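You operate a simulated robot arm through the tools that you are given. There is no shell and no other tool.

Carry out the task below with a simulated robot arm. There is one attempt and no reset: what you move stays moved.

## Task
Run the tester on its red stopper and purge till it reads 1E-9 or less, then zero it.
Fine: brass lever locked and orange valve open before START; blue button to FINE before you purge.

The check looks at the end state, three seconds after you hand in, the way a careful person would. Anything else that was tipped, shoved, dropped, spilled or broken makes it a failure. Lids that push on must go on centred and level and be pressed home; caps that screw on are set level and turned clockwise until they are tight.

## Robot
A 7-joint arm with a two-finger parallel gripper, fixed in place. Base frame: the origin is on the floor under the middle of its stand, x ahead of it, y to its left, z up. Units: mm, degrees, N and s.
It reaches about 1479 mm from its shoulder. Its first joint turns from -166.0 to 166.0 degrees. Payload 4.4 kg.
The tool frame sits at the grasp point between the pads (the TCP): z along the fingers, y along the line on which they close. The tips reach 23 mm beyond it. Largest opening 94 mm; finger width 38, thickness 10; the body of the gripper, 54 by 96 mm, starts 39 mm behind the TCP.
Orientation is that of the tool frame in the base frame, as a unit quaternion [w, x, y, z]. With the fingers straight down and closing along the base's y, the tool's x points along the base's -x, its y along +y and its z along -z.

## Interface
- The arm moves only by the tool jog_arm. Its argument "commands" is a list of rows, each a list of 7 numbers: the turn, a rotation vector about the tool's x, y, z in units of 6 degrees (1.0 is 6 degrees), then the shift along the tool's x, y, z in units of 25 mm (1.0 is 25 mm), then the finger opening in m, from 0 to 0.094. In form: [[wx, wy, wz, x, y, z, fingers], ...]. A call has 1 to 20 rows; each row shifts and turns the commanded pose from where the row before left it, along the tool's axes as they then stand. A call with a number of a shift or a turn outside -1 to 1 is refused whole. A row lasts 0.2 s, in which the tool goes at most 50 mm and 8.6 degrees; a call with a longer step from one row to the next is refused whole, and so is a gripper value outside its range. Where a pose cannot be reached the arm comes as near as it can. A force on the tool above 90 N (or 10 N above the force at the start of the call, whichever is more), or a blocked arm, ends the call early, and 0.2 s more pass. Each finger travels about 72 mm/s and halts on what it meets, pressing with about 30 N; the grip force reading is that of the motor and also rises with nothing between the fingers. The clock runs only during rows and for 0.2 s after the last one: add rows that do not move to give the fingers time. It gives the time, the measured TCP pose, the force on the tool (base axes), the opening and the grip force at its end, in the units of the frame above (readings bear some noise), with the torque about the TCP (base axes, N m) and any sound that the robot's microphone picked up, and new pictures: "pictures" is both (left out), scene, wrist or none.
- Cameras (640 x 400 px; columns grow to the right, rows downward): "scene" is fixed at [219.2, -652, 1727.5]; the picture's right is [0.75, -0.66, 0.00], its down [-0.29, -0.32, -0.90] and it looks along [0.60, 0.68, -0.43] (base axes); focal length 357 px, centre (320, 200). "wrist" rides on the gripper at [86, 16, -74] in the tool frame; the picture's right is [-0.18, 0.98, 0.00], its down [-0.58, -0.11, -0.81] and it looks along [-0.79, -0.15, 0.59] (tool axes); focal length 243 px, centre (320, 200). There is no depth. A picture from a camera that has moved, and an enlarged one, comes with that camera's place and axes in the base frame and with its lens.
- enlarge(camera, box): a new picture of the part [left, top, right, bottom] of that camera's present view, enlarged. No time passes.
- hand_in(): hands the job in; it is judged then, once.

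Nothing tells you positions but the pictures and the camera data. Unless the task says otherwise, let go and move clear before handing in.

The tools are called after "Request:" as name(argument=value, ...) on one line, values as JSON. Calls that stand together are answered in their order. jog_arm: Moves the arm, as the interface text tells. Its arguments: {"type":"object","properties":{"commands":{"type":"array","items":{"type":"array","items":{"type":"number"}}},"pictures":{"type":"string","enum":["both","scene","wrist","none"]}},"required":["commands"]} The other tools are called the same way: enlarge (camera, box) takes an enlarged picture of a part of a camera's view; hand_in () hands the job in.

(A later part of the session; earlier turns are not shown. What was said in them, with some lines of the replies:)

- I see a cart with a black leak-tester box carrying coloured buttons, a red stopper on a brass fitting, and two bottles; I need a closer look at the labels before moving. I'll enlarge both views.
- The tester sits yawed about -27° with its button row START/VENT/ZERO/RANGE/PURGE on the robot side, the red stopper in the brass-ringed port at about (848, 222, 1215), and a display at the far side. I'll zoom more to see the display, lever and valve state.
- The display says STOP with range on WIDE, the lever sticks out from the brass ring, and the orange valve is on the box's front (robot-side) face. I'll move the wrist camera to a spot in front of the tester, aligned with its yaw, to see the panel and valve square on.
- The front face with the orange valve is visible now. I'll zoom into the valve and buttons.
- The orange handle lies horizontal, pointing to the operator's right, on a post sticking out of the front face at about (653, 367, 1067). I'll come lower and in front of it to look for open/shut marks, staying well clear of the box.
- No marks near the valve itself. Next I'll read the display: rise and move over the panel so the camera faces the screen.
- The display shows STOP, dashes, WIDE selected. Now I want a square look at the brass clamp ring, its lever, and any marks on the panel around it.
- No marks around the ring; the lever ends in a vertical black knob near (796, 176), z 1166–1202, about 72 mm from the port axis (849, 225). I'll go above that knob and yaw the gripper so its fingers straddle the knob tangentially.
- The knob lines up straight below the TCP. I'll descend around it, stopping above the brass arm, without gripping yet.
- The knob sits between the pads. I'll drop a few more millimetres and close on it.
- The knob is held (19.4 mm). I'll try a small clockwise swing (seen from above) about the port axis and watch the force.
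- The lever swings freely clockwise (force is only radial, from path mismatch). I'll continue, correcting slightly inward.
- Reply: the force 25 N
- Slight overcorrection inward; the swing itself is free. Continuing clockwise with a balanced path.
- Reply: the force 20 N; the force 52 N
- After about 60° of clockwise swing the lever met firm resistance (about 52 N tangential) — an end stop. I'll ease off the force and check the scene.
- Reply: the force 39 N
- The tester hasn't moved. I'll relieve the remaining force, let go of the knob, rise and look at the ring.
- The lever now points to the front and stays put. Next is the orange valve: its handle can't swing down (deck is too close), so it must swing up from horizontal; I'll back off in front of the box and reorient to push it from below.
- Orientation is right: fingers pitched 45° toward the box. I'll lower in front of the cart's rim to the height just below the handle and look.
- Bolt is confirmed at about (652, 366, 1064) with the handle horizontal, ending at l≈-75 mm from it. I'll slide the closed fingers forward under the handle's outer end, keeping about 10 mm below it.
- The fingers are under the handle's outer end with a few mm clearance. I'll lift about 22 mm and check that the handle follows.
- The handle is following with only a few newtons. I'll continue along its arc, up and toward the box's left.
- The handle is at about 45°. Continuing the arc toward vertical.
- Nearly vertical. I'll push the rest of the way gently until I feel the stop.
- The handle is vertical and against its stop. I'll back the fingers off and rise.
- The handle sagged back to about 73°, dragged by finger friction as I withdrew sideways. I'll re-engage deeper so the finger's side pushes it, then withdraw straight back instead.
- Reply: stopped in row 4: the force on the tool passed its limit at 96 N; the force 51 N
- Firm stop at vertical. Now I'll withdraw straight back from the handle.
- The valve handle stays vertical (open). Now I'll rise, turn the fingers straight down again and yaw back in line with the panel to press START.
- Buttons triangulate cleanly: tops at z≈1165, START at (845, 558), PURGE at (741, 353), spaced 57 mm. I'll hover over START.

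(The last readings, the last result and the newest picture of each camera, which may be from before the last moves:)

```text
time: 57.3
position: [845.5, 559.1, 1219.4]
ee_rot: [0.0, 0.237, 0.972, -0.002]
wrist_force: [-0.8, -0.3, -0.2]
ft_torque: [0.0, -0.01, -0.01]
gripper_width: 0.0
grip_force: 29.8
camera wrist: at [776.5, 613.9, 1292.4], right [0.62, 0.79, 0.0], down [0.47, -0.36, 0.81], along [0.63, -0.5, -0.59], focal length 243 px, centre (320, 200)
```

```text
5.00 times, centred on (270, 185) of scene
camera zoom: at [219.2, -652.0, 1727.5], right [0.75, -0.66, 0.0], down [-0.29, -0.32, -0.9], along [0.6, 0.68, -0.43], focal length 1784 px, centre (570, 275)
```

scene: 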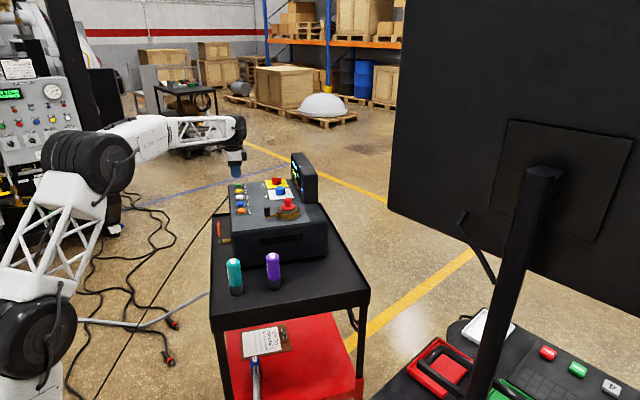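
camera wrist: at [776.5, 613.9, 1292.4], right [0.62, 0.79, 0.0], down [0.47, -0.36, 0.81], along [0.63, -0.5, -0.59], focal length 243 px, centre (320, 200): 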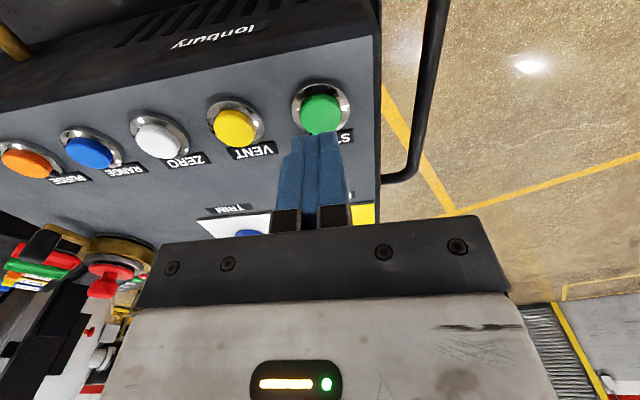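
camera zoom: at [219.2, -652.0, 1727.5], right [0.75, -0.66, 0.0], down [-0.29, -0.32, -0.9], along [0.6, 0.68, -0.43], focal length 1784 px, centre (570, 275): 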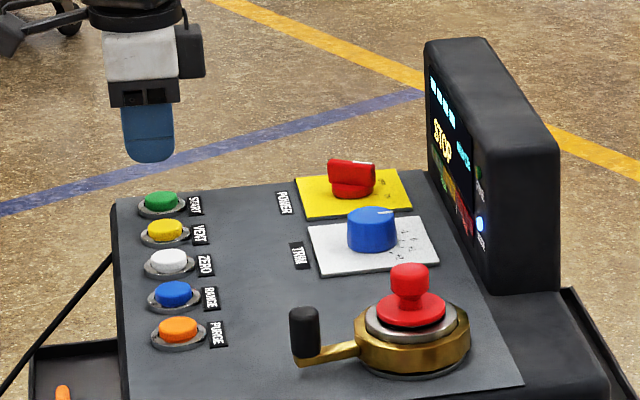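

The tip is centred over START. I'll descend and press gently in small steps.

Request:
jog_arm(commands=[[0, 0, 0, 0, 0, 0.58, 0], [0, 0, 0, 0, 0, 0.56, 0], [0, 0, 0, 0, 0, 0.1, 0], [0, 0, 0, 0, 0, 0.1, 0], [0, 0, 0, 0, 0, 0, 0]], pictures="none")

Request:
enlarge(camera="scene", box=[215, 145, 325, 225])

```text
time: 58.5
position: [846.4, 558.4, 1184.5]
ee_rot: [-0.001, 0.236, 0.972, -0.003]
wrist_force: [0.1, -1.0, 1.8]
ft_torque: [-0.05, -0.04, -0.03]
gripper_width: 0.1
grip_force: 30.5
heard: click
```

```text
5.00 times, centred on (270, 185) of scene
camera zoom: at [219.2, -652.0, 1727.5], right [0.75, -0.66, 0.0], down [-0.29, -0.32, -0.9], along [0.6, 0.68, -0.43], focal length 1784 px, centre (570, 275)
```

zoom: 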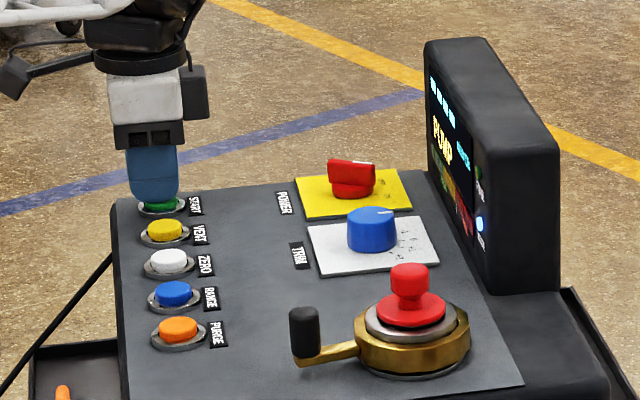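

Click heard and the display went to PUMP. I'll lift off and watch the display.

Request:
jog_arm(commands=[[0, 0, 0, 0, 0, -0.8, 0], [0, 0, 0, 0, 0, -0.8, 0], [0, 0, 0, 0, 0, -0.8, 0], [0, 0, 0, 0, 0, 0, 0]], pictures="none")

Request:
enlarge(camera="scene", box=[285, 145, 325, 205])

```text
time: 59.5
position: [845.7, 558.9, 1243.0]
ee_rot: [-0.001, 0.237, 0.972, -0.002]
wrist_force: [0.2, 1.0, 0.3]
ft_torque: [-0.01, 0.02, -0.02]
gripper_width: 0.0
grip_force: 29.8
```

```text
6.67 times, centred on (305, 175) of scene
camera zoom: at [219.2, -652.0, 1727.5], right [0.75, -0.66, 0.0], down [-0.29, -0.32, -0.9], along [0.6, 0.68, -0.43], focal length 2379 px, centre (420, 367)
```

zoom: 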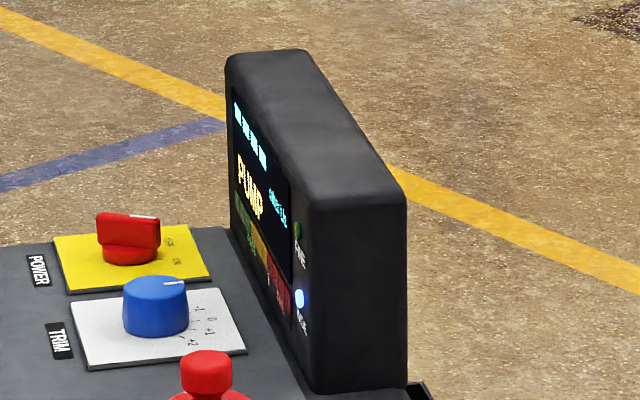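

While it pumps, I'll move over to hover above the blue RANGE button.

Request:
jog_arm(commands=[[0, 0, 0, -0.01, -0.99, 0, 0], [0, 0, 0, -0.01, -0.99, 0, 0], [0, 0, 0, -0.01, -0.99, 0, 0], [0, 0, 0, -0.01, -0.99, 0, 0], [0, 0, 0, -0.01, -0.99, 0, 0], [0, 0, 0, -0.01, -0.99, 0, 0], [0, 0, 0, -0.01, -0.99, 0, 0], [0, 0, 0, 0, 0, 0, 0]], pictures="both")

Request:
enlarge(camera="scene", box=[285, 145, 325, 205])

Request:
enlarge(camera="wrist", box=[240, 60, 640, 310])

```text
time: 61.3
position: [766.4, 404.0, 1244.6]
ee_rot: [0.0, 0.237, 0.972, -0.002]
wrist_force: [-0.7, 0.2, -0.4]
ft_torque: [-0.01, -0.02, 0.02]
gripper_width: 0.1
grip_force: 30.5
camera wrist: at [697.3, 458.9, 1317.9], right [0.62, 0.79, 0.0], down [0.47, -0.36, 0.81], along [0.63, -0.5, -0.59], focal length 243 px, centre (320, 200)
```

scene: 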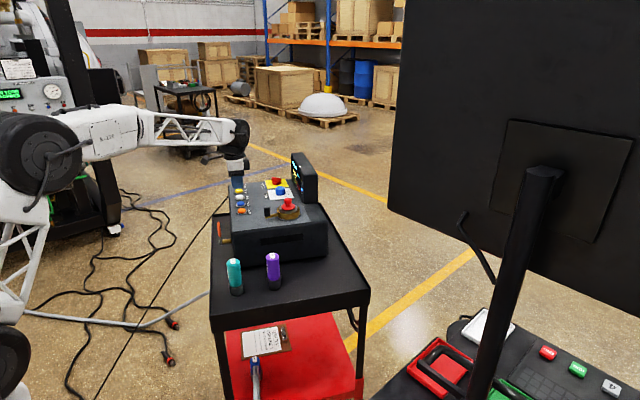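
wrist: 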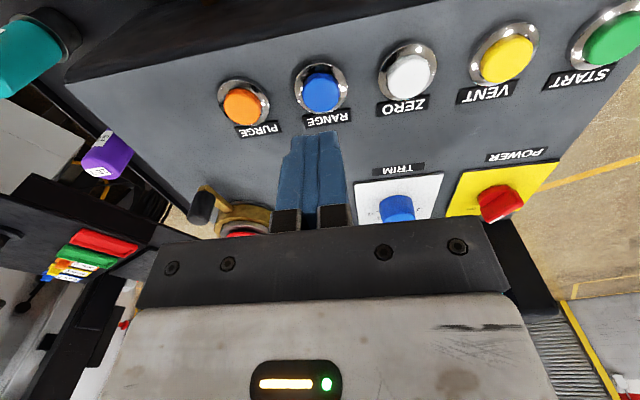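

```text
6.67 times, centred on (305, 175) of scene
camera zoom: at [219.2, -652.0, 1727.5], right [0.75, -0.66, 0.0], down [-0.29, -0.32, -0.9], along [0.6, 0.68, -0.43], focal length 2379 px, centre (420, 367)
```

zoom: 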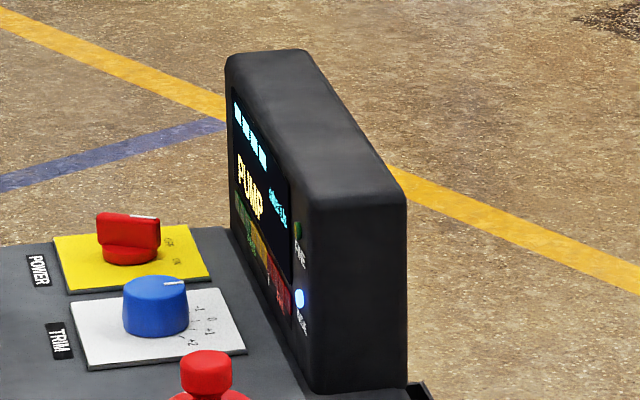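

```text
1.60 times, centred on (440, 185) of wrist
camera zoom: at [697.3, 458.9, 1317.9], right [0.62, 0.79, 0.0], down [0.47, -0.36, 0.81], along [0.63, -0.5, -0.59], focal length 388 px, centre (128, 224)
```

zoom: 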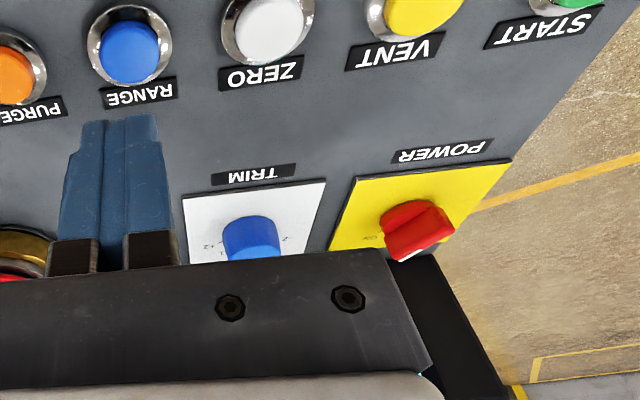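

Hovering above RANGE; still PUMP. I'll wait a few seconds for the tester to start reading.

Request:
jog_arm(commands=[[0, 0, 0, 0, 0, 0, 0], [0, 0, 0, 0, 0, 0, 0], [0, 0, 0, 0, 0, 0, 0], [0, 0, 0, 0, 0, 0, 0], [0, 0, 0, 0, 0, 0, 0], [0, 0, 0, 0, 0, 0, 0], [0, 0, 0, 0, 0, 0, 0], [0, 0, 0, 0, 0, 0, 0], [0, 0, 0, 0, 0, 0, 0], [0, 0, 0, 0, 0, 0, 0], [0, 0, 0, 0, 0, 0, 0], [0, 0, 0, 0, 0, 0, 0], [0, 0, 0, 0, 0, 0, 0], [0, 0, 0, 0, 0, 0, 0], [0, 0, 0, 0, 0, 0, 0]], pictures="none")

Request:
enlarge(camera="scene", box=[285, 145, 325, 205])

```text
time: 64.5
position: [765.9, 403.4, 1244.1]
ee_rot: [-0.001, 0.236, 0.972, -0.002]
wrist_force: [0.1, 0.1, 0.7]
ft_torque: [-0.01, -0.04, 0.05]
gripper_width: 0.1
grip_force: 30.3
```

```text
6.67 times, centred on (305, 175) of scene
camera zoom: at [219.2, -652.0, 1727.5], right [0.75, -0.66, 0.0], down [-0.29, -0.32, -0.9], along [0.6, 0.68, -0.43], focal length 2379 px, centre (420, 367)
```

zoom: 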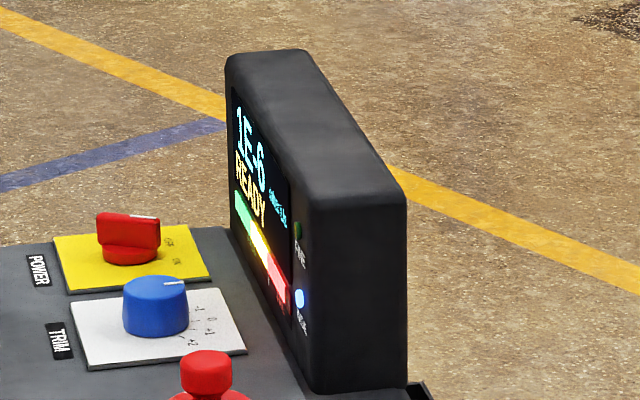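

It's READY reading 1E-6 on WIDE. Now press RANGE once to switch to FINE.

Request:
jog_arm(commands=[[0, 0, 0, 0, 0, 0.9, 0], [0, 0, 0, 0, 0, 0.9, 0], [0, 0, 0, 0, 0, 0.34, 0], [0, 0, 0, 0, 0, 0.1, 0], [0, 0, 0, 0, 0, 0.1, 0], [0, 0, 0, 0, 0, 0, 0]], pictures="none")

Request:
enlarge(camera="scene", box=[215, 145, 325, 225])

```text
time: 65.9
position: [767.0, 403.1, 1185.1]
ee_rot: [0.0, 0.236, 0.972, -0.001]
wrist_force: [-0.7, -0.2, 0.4]
ft_torque: [0.01, 0.03, -0.01]
gripper_width: 0.4
grip_force: 29.9
```

```text
5.00 times, centred on (270, 185) of scene
camera zoom: at [219.2, -652.0, 1727.5], right [0.75, -0.66, 0.0], down [-0.29, -0.32, -0.9], along [0.6, 0.68, -0.43], focal length 1784 px, centre (570, 275)
```

zoom: 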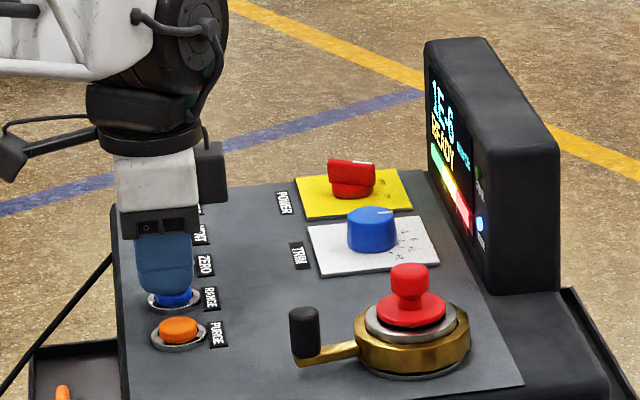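

Not pressed yet; going down 2 mm more.

Request:
jog_arm(commands=[[0, 0, 0, 0, 0, 0.1, 0], [0, 0, 0, 0, 0, 0, 0]], pictures="none")

Request:
enlarge(camera="scene", box=[215, 145, 325, 225])

```text
time: 66.5
position: [766.7, 403.6, 1184.0]
ee_rot: [0.0, 0.236, 0.972, -0.001]
wrist_force: [1.2, 0.2, 2.8]
ft_torque: [-0.03, -0.02, 0.01]
gripper_width: 0.1
grip_force: 29.8
heard: click
```

```text
5.00 times, centred on (270, 185) of scene
camera zoom: at [219.2, -652.0, 1727.5], right [0.75, -0.66, 0.0], down [-0.29, -0.32, -0.9], along [0.6, 0.68, -0.43], focal length 1784 px, centre (570, 275)
```

zoom: 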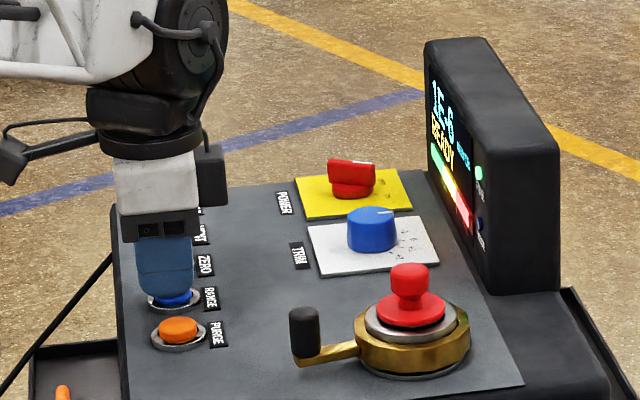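

FINE is lit. Lift off and go to hover over PURGE.

Request:
jog_arm(commands=[[0, 0, 0, 0, 0, -0.5, 0], [0, 0, 0, 0, 0, -0.5, 0], [0, 0, 0, 0, -0.753, 0, 0], [0, 0, 0, 0, -0.753, 0, 0], [0, 0, 0, 0, -0.753, 0, 0], [0, 0, 0, 0, 0, 0, 0]], pictures="wrist")

Request:
enlarge(camera="scene", box=[285, 145, 325, 205])

Request:
enlarge(camera="wrist", box=[240, 60, 420, 230])

```text
time: 67.9
position: [740.9, 354.5, 1208.1]
ee_rot: [-0.001, 0.237, 0.972, -0.003]
wrist_force: [-0.2, 0.0, 0.1]
ft_torque: [0.01, 0.04, -0.05]
gripper_width: 0.0
grip_force: 29.7
camera wrist: at [671.1, 408.4, 1282.3], right [0.62, 0.79, 0.0], down [0.47, -0.36, 0.81], along [0.63, -0.5, -0.59], focal length 243 px, centre (320, 200)
```

wrist: 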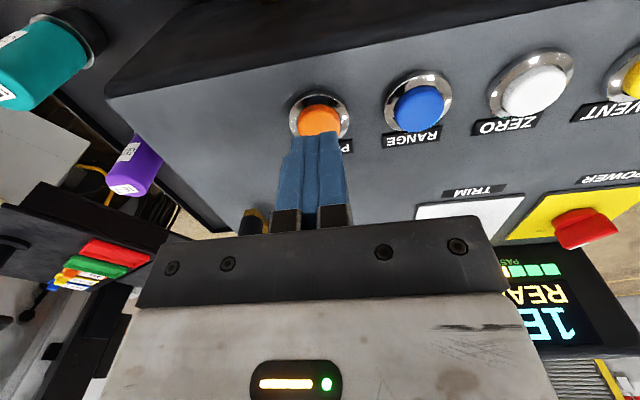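

```text
6.67 times, centred on (305, 175) of scene
camera zoom: at [219.2, -652.0, 1727.5], right [0.75, -0.66, 0.0], down [-0.29, -0.32, -0.9], along [0.6, 0.68, -0.43], focal length 2379 px, centre (420, 367)
```

zoom: 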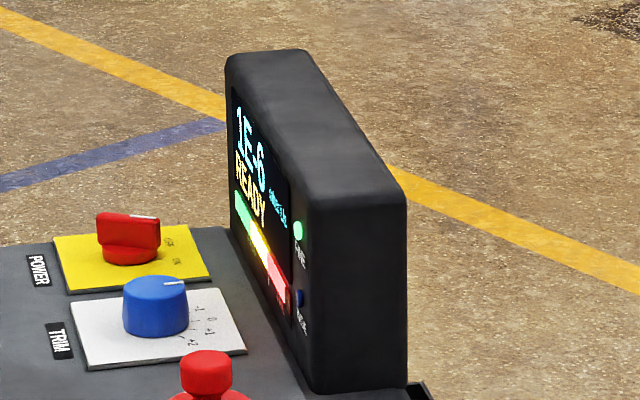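

```text
2.35 times, centred on (330, 145) of wrist
camera zoom: at [671.1, 408.4, 1282.3], right [0.62, 0.79, 0.0], down [0.47, -0.36, 0.81], along [0.63, -0.5, -0.59], focal length 571 px, centre (296, 329)
```

zoom: 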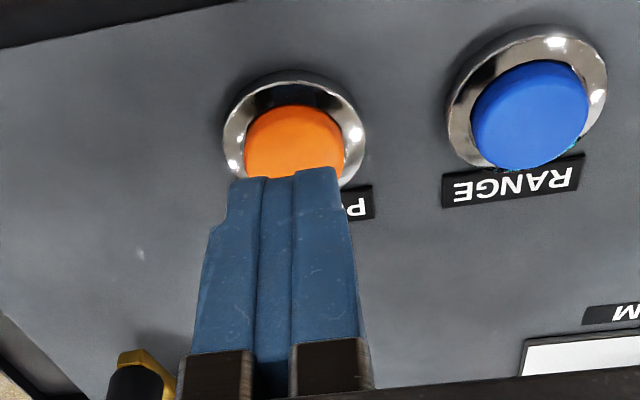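

Display shows READY, 1E-6, FINE. Now press PURGE and hold briefly to see how it responds.

Request:
jog_arm(commands=[[0, 0, 0, 0, 0, 0.7, 0], [0, 0, 0, 0, 0, 0.2, 0], [0, 0, 0, 0, 0, 0.1, 0], [0, 0, 0, 0, 0, 0.06, 0], [0, 0, 0, 0, 0, 0, 0]], pictures="none")

Request:
enlarge(camera="scene", box=[215, 145, 325, 225])

```text
time: 69.1
position: [741.1, 353.7, 1183.0]
ee_rot: [0.0, 0.236, 0.972, -0.001]
wrist_force: [-1.3, 0.9, 6.4]
ft_torque: [-0.01, -0.02, -0.02]
gripper_width: 0.0
grip_force: 30.5
heard: click
```

```text
5.00 times, centred on (270, 185) of scene
camera zoom: at [219.2, -652.0, 1727.5], right [0.75, -0.66, 0.0], down [-0.29, -0.32, -0.9], along [0.6, 0.68, -0.43], focal length 1784 px, centre (570, 275)
```

zoom: 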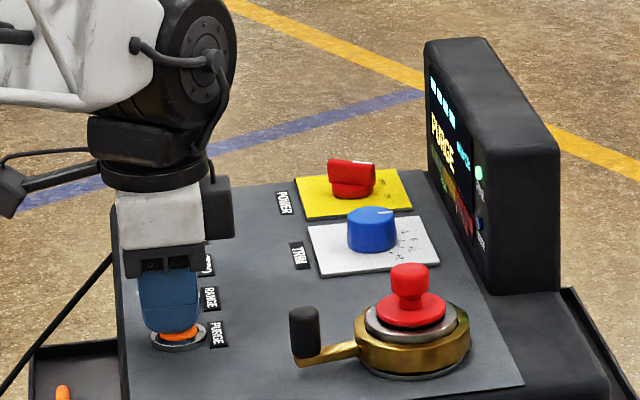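

It's in a PURGE cycle. I'll lift off the button and wait for it to return to READY.

Request:
jog_arm(commands=[[0, 0, 0, 0, 0, -0.5, 0], [0, 0, 0, 0, 0, -0.5, 0], [0, 0, 0, 0, 0, 0, 0], [0, 0, 0, 0, 0, 0, 0], [0, 0, 0, 0, 0, 0, 0], [0, 0, 0, 0, 0, 0, 0], [0, 0, 0, 0, 0, 0, 0], [0, 0, 0, 0, 0, 0, 0], [0, 0, 0, 0, 0, 0, 0], [0, 0, 0, 0, 0, 0, 0], [0, 0, 0, 0, 0, 0, 0], [0, 0, 0, 0, 0, 0, 0]], pictures="none")

Request:
enlarge(camera="scene", box=[285, 145, 325, 205])

```text
time: 71.7
position: [739.9, 353.2, 1206.7]
ee_rot: [-0.001, 0.237, 0.971, -0.002]
wrist_force: [0.7, -0.2, -0.2]
ft_torque: [-0.02, -0.02, -0.04]
gripper_width: 0.0
grip_force: 30.0
```

```text
6.67 times, centred on (305, 175) of scene
camera zoom: at [219.2, -652.0, 1727.5], right [0.75, -0.66, 0.0], down [-0.29, -0.32, -0.9], along [0.6, 0.68, -0.43], focal length 2379 px, centre (420, 367)
```

zoom: 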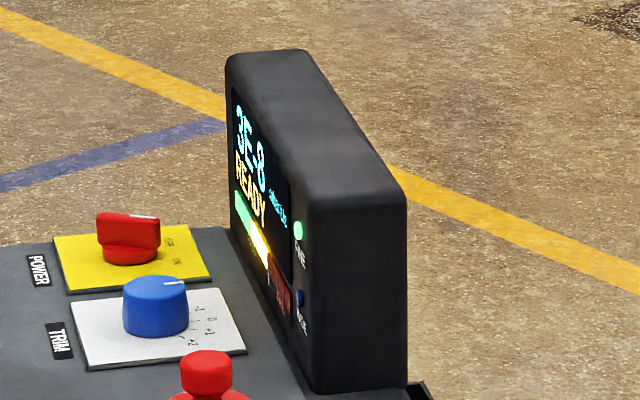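

Reading dropped to 3E-8, READY. Purge again.

Request:
jog_arm(commands=[[0, 0, 0, 0, 0, 0.7, 0], [0, 0, 0, 0, 0, 0.2, 0], [0, 0, 0, 0, 0, 0.1, 0], [0, 0, 0, 0, 0, 0, 0]], pictures="none")

Request:
enlarge(camera="scene", box=[285, 145, 325, 205])

```text
time: 72.7
position: [740.9, 353.3, 1181.9]
ee_rot: [-0.001, 0.236, 0.972, -0.002]
wrist_force: [0.2, -0.7, 7.1]
ft_torque: [-0.05, -0.05, 0.01]
gripper_width: 0.2
grip_force: 30.5
heard: click
```

```text
6.67 times, centred on (305, 175) of scene
camera zoom: at [219.2, -652.0, 1727.5], right [0.75, -0.66, 0.0], down [-0.29, -0.32, -0.9], along [0.6, 0.68, -0.43], focal length 2379 px, centre (420, 367)
```

zoom: 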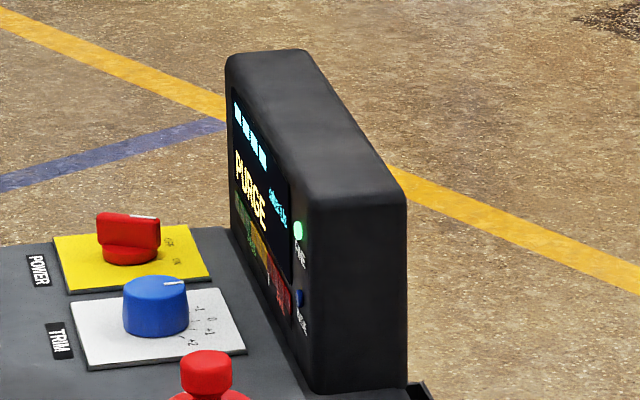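

Request:
jog_arm(commands=[[0, 0, 0, 0, 0, -0.5, 0], [0, 0, 0, 0, 0, -0.5, 0], [0, 0, 0, 0, 0, 0, 0], [0, 0, 0, 0, 0, 0, 0], [0, 0, 0, 0, 0, 0, 0], [0, 0, 0, 0, 0, 0, 0], [0, 0, 0, 0, 0, 0, 0], [0, 0, 0, 0, 0, 0, 0], [0, 0, 0, 0, 0, 0, 0], [0, 0, 0, 0, 0, 0, 0], [0, 0, 0, 0, 0, 0, 0], [0, 0, 0, 0, 0, 0, 0]], pictures="none")

Request:
enlarge(camera="scene", box=[285, 145, 325, 205])

```text
time: 75.3
position: [740.9, 353.9, 1206.6]
ee_rot: [-0.001, 0.236, 0.972, -0.003]
wrist_force: [0.0, 0.1, 0.3]
ft_torque: [-0.02, -0.01, -0.03]
gripper_width: 0.1
grip_force: 30.5
```

```text
6.67 times, centred on (305, 175) of scene
camera zoom: at [219.2, -652.0, 1727.5], right [0.75, -0.66, 0.0], down [-0.29, -0.32, -0.9], along [0.6, 0.68, -0.43], focal length 2379 px, centre (420, 367)
```

zoom: 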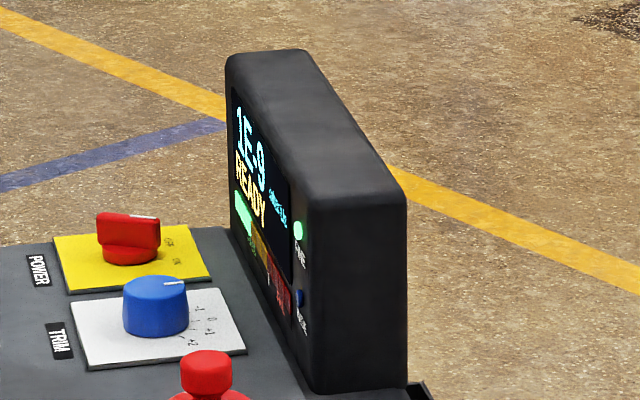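

It looks like 1E-9 now; I'll verify the digits closely before zeroing.

Request:
enlarge(camera="scene", box=[296, 156, 306, 182])

Request:
enlarge(camera="wrist", box=[480, 230, 640, 360])

```text
15.38 times, centred on (301, 169) of scene
camera zoom: at [219.2, -652.0, 1727.5], right [0.75, -0.66, 0.0], down [-0.29, -0.32, -0.9], along [0.6, 0.68, -0.43], focal length 5491 px, centre (612, 677)
```

zoom: 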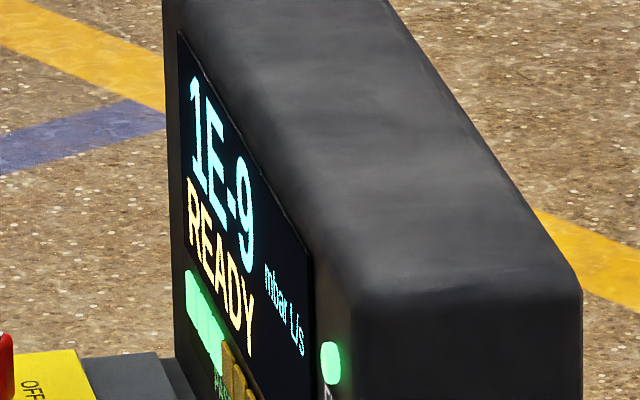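

```text
3.08 times, centred on (560, 295) of wrist
camera zoom: at [671.8, 408.8, 1281.0], right [0.62, 0.79, 0.0], down [0.47, -0.36, 0.81], along [0.63, -0.5, -0.59], focal length 746 px, centre (-418, -92)
```

zoom: 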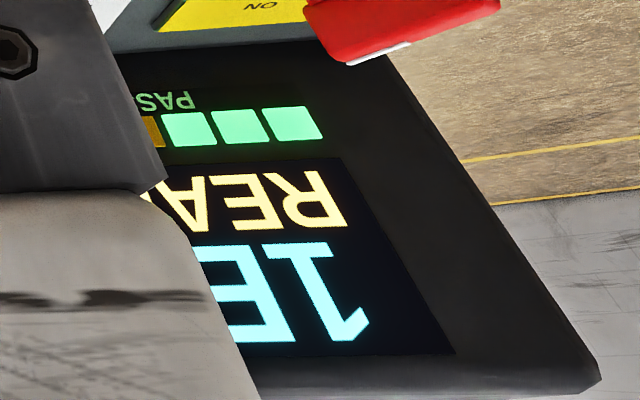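

Confirmed: 1E-9, READY, FINE. Move to ZERO (hovering clear of RANGE on the way).

Request:
jog_arm(commands=[[0, 0, 0, 0, 0.916, 0, 0], [0, 0, 0, 0, 0.916, 0, 0], [0, 0, 0, 0, 0.916, 0, 0], [0, 0, 0, 0, 0.916, 0, 0], [0, 0, 0, 0, 0.916, 0, 0], [0, 0, 0, 0, 0, 0, 0]], pictures="wrist")

Request:
enlarge(camera="wrist", box=[240, 60, 420, 230])

Request:
enlarge(camera="scene", box=[285, 145, 325, 205])

```text
time: 76.7
position: [793.6, 456.5, 1206.8]
ee_rot: [0.0, 0.238, 0.971, -0.002]
wrist_force: [-0.3, -0.3, -0.1]
ft_torque: [-0.05, 0.01, -0.01]
gripper_width: 0.0
grip_force: 29.5
camera wrist: at [724.3, 510.8, 1281.0], right [0.62, 0.79, 0.0], down [0.47, -0.36, 0.81], along [0.63, -0.5, -0.59], focal length 243 px, centre (320, 200)
```

wrist: 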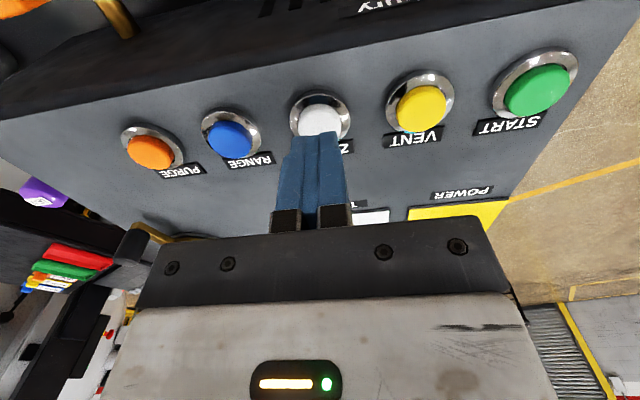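

```text
2.35 times, centred on (330, 145) of wrist
camera zoom: at [724.3, 510.8, 1281.0], right [0.62, 0.79, 0.0], down [0.47, -0.36, 0.81], along [0.63, -0.5, -0.59], focal length 571 px, centre (296, 329)
```

zoom: 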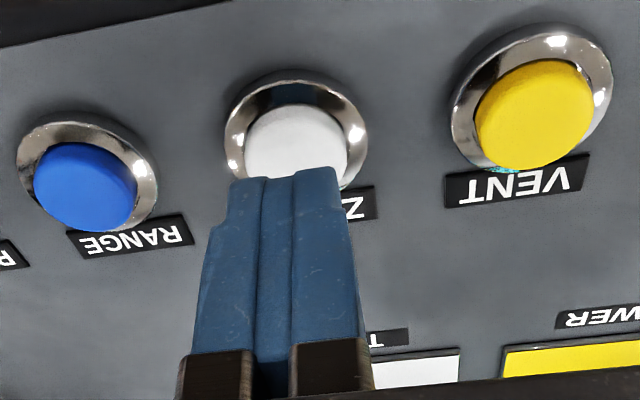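

```text
6.67 times, centred on (305, 175) of scene
camera zoom: at [219.2, -652.0, 1727.5], right [0.75, -0.66, 0.0], down [-0.29, -0.32, -0.9], along [0.6, 0.68, -0.43], focal length 2379 px, centre (420, 367)
```

zoom: 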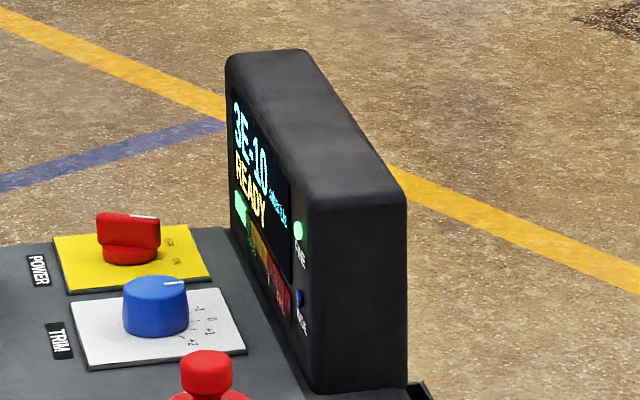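

Aligned over ZERO; the reading has settled to 3E-10. Press ZERO once.

Request:
jog_arm(commands=[[0, 0, 0, 0, 0, 0.7, 0], [0, 0, 0, 0, 0, 0.18, 0], [0, 0, 0, 0, 0, 0.06, 0], [0, 0, 0, 0, 0, 0, 0]], pictures="none")

Request:
enlarge(camera="scene", box=[285, 145, 325, 205])

```text
time: 77.7
position: [793.0, 455.2, 1183.5]
ee_rot: [-0.001, 0.237, 0.971, -0.001]
wrist_force: [-0.3, 0.0, 3.2]
ft_torque: [-0.01, -0.01, -0.01]
gripper_width: 0.1
grip_force: 30.5
heard: click
```

```text
6.67 times, centred on (305, 175) of scene
camera zoom: at [219.2, -652.0, 1727.5], right [0.75, -0.66, 0.0], down [-0.29, -0.32, -0.9], along [0.6, 0.68, -0.43], focal length 2379 px, centre (420, 367)
```

zoom: 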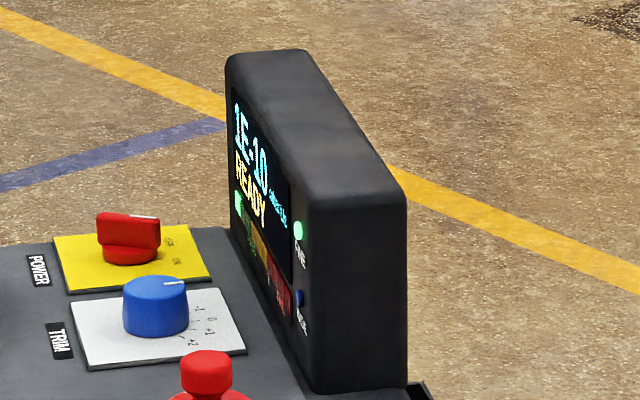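

Click heard; reading now 1E-10. I'll lift off, move up and look at the display square on.

Request:
jog_arm(commands=[[0, 0, 0, 0, 0, -0.8, 0], [0, 0, 0, 0, 0, -0.8, 0], [0, 0, 0, 0, 0, -1, 0], [0, 0, 0, 0, 0, -1, 0.03], [0, 0, 0, 0, 0, -1, 0.06], [0, 0, 0, -0.3, 0.8, -1, 0.094], [0, 0, 0, -0.3, 0.8, -1, 0.094], [0, 0, 0, -0.3, 0, 0, 0.094], [0, 0, 0, 0, 0, 0, 0.094]], pictures="both")

Request:
enlarge(camera="wrist", box=[240, 140, 430, 240])

Request:
enlarge(camera="scene", box=[296, 156, 306, 182])

Request:
enlarge(camera="scene", box=[200, 140, 360, 240])

```text
time: 79.7
position: [832.3, 482.1, 1350.1]
ee_rot: [-0.001, 0.237, 0.972, -0.002]
wrist_force: [-0.9, 0.0, 0.6]
ft_torque: [0.01, 0.0, 0.0]
gripper_width: 94.2
grip_force: 0.0
camera wrist: at [763.3, 536.4, 1422.7], right [0.62, 0.79, 0.0], down [0.47, -0.36, 0.81], along [0.63, -0.5, -0.59], focal length 243 px, centre (320, 200)
```

scene: 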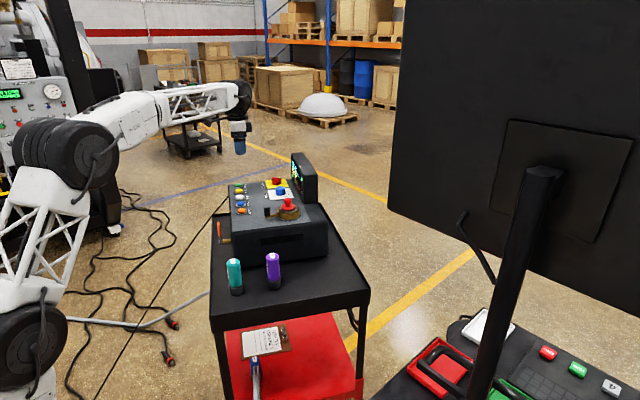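
wrist: 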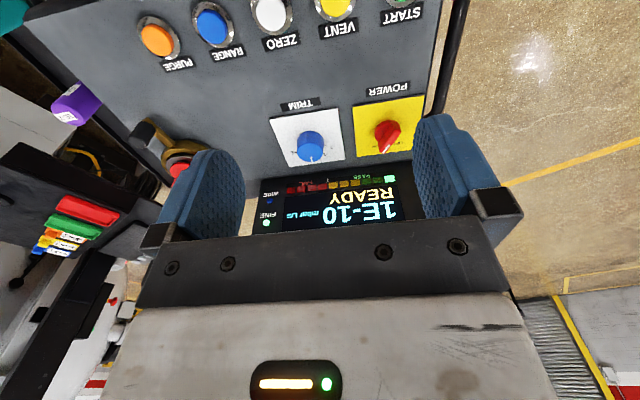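

```text
3.37 times, centred on (335, 190) of wrist
camera zoom: at [763.3, 536.4, 1422.7], right [0.62, 0.79, 0.0], down [0.47, -0.36, 0.81], along [0.63, -0.5, -0.59], focal length 817 px, centre (270, 234)
```

zoom: 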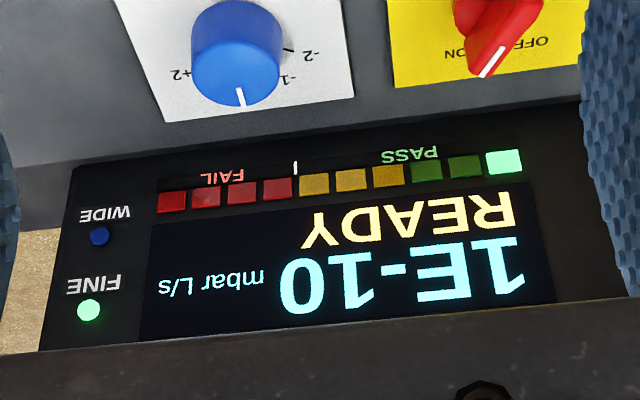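

```text
15.38 times, centred on (301, 169) of scene
camera zoom: at [219.2, -652.0, 1727.5], right [0.75, -0.66, 0.0], down [-0.29, -0.32, -0.9], along [0.6, 0.68, -0.43], focal length 5491 px, centre (612, 677)
```

zoom: 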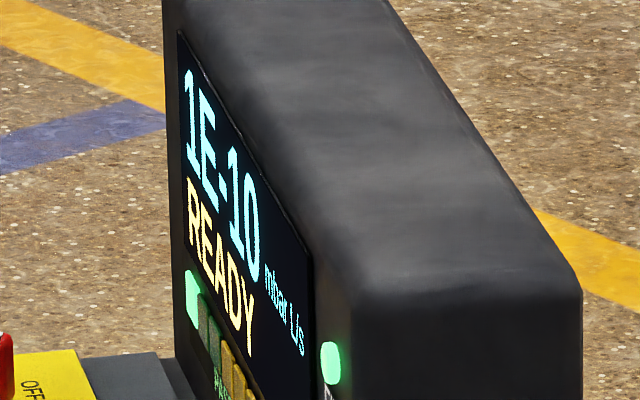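

```text
4.00 times, centred on (280, 190) of scene
camera zoom: at [219.2, -652.0, 1727.5], right [0.75, -0.66, 0.0], down [-0.29, -0.32, -0.9], along [0.6, 0.68, -0.43], focal length 1428 px, centre (480, 240)
```

zoom: 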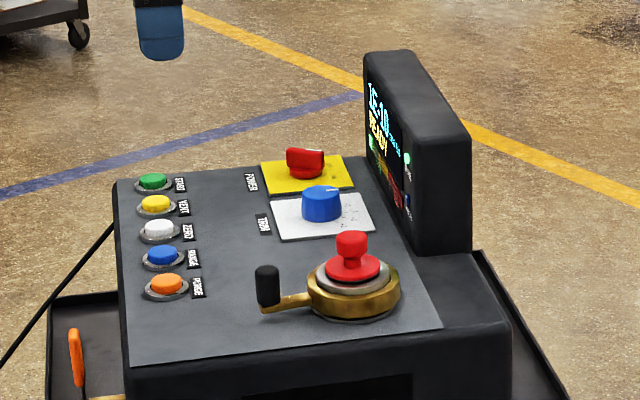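

The display reads 1E-10, READY, FINE after zeroing; valve is vertical, lever locked, bottles untouched. I'll wait a moment away from the tester to make sure it stays stable.

Request:
jog_arm(commands=[[0, 0, 0, 0.8, 0, -0.5, 0.094], [0, 0, 0, 0.8, 0, -0.5, 0.094], [0, 0, 0, 0.8, 0, -0.5, 0.094], [0, 0, 0, 0.8, 0, -0.5, 0.094], [0, 0, 0, 0, 0, 0, 0.094], [0, 0, 0, 0, 0, 0, 0.094], [0, 0, 0, 0, 0, 0, 0.094], [0, 0, 0, 0, 0, 0, 0.094], [0, 0, 0, 0, 0, 0, 0.094], [0, 0, 0, 0, 0, 0, 0.094], [0, 0, 0, 0, 0, 0, 0.094], [0, 0, 0, 0, 0, 0, 0.094], [0, 0, 0, 0, 0, 0, 0.094], [0, 0, 0, 0, 0, 0, 0.094], [0, 0, 0, 0, 0, 0, 0.094]], pictures="both")

Request:
enlarge(camera="scene", box=[296, 156, 306, 182])

Request:
enlarge(camera="scene", box=[200, 170, 360, 310])

```text
time: 82.9
position: [761.3, 519.0, 1397.9]
ee_rot: [0.0, 0.237, 0.972, -0.002]
wrist_force: [-0.8, -0.3, 0.6]
ft_torque: [0.01, -0.01, 0.0]
gripper_width: 93.9
grip_force: 0.0
camera wrist: at [692.1, 573.6, 1471.6], right [0.62, 0.79, 0.0], down [0.47, -0.36, 0.81], along [0.63, -0.5, -0.59], focal length 243 px, centre (320, 200)
```

scene: 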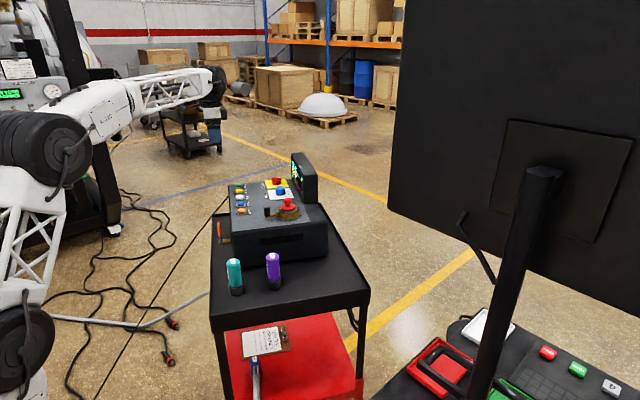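
wrist: 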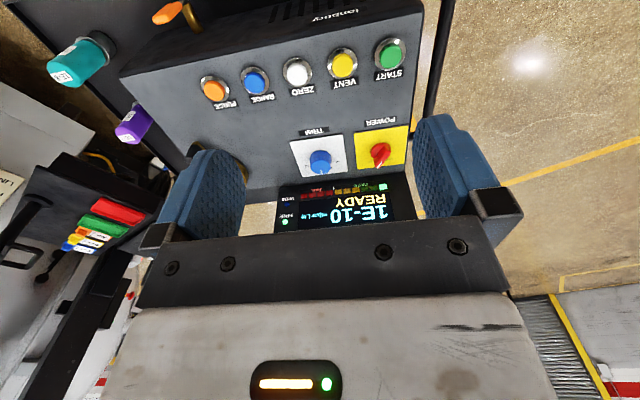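

```text
15.38 times, centred on (301, 169) of scene
camera zoom: at [219.2, -652.0, 1727.5], right [0.75, -0.66, 0.0], down [-0.29, -0.32, -0.9], along [0.6, 0.68, -0.43], focal length 5491 px, centre (612, 677)
```

zoom: 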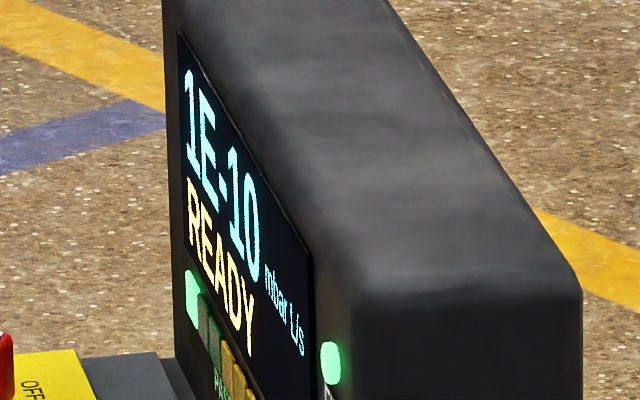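

```text
2.86 times, centred on (280, 240) of scene
camera zoom: at [219.2, -652.0, 1727.5], right [0.75, -0.66, 0.0], down [-0.29, -0.32, -0.9], along [0.6, 0.68, -0.43], focal length 1020 px, centre (434, 86)
```

zoom: 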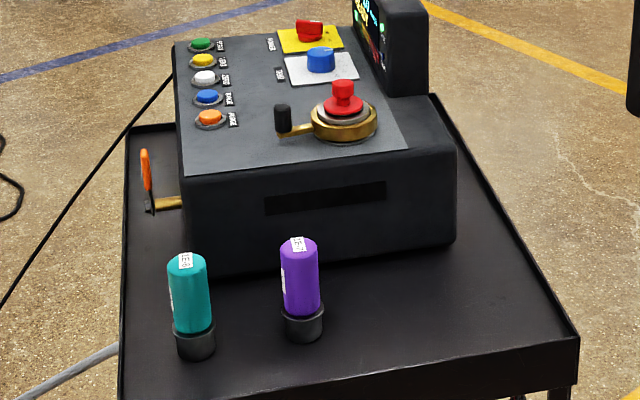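

The reading has held at 1E-10 (READY, FINE). The lever is locked, the valve is open, and the gripper is empty and clear of everything, so I'm handing in.

Request:
hand_in()

```text
The job is handed in.
```

The tester ran on the red stopper, purged down past 1E-9, and was then zeroed. It now shows 1E-10, READY, on FINE, and held there for about three seconds before I handed in.

1. **Before START:** I swung the brass lever clockwise to its stop and turned the orange valve handle up to vertical, also against its stop. Neither has open or locked marks, so I took those positions from the usual convention. The tester ran normally from there.
2. **START:** It pumped down and came up READY at 1E-6.
3. **FINE:** I pressed the blue button once and the FINE light came on.
4. **Purge:** It took two purges, reading 3E-8 after the first and 1E-9 after the second. It had settled to 3E-10 by the time I zeroed it.
5. **Zero:** I pressed ZERO once, and the reading went to 1E-10.

On the first withdrawal the valve handle slipped back partway, so I pushed it up to the stop again before pressing START. That second push briefly reached about 96 N at the stop, but the tester did not move.

Nothing else on the cart was moved. The lever is still locked, the valve is still open, and I did not vent it.
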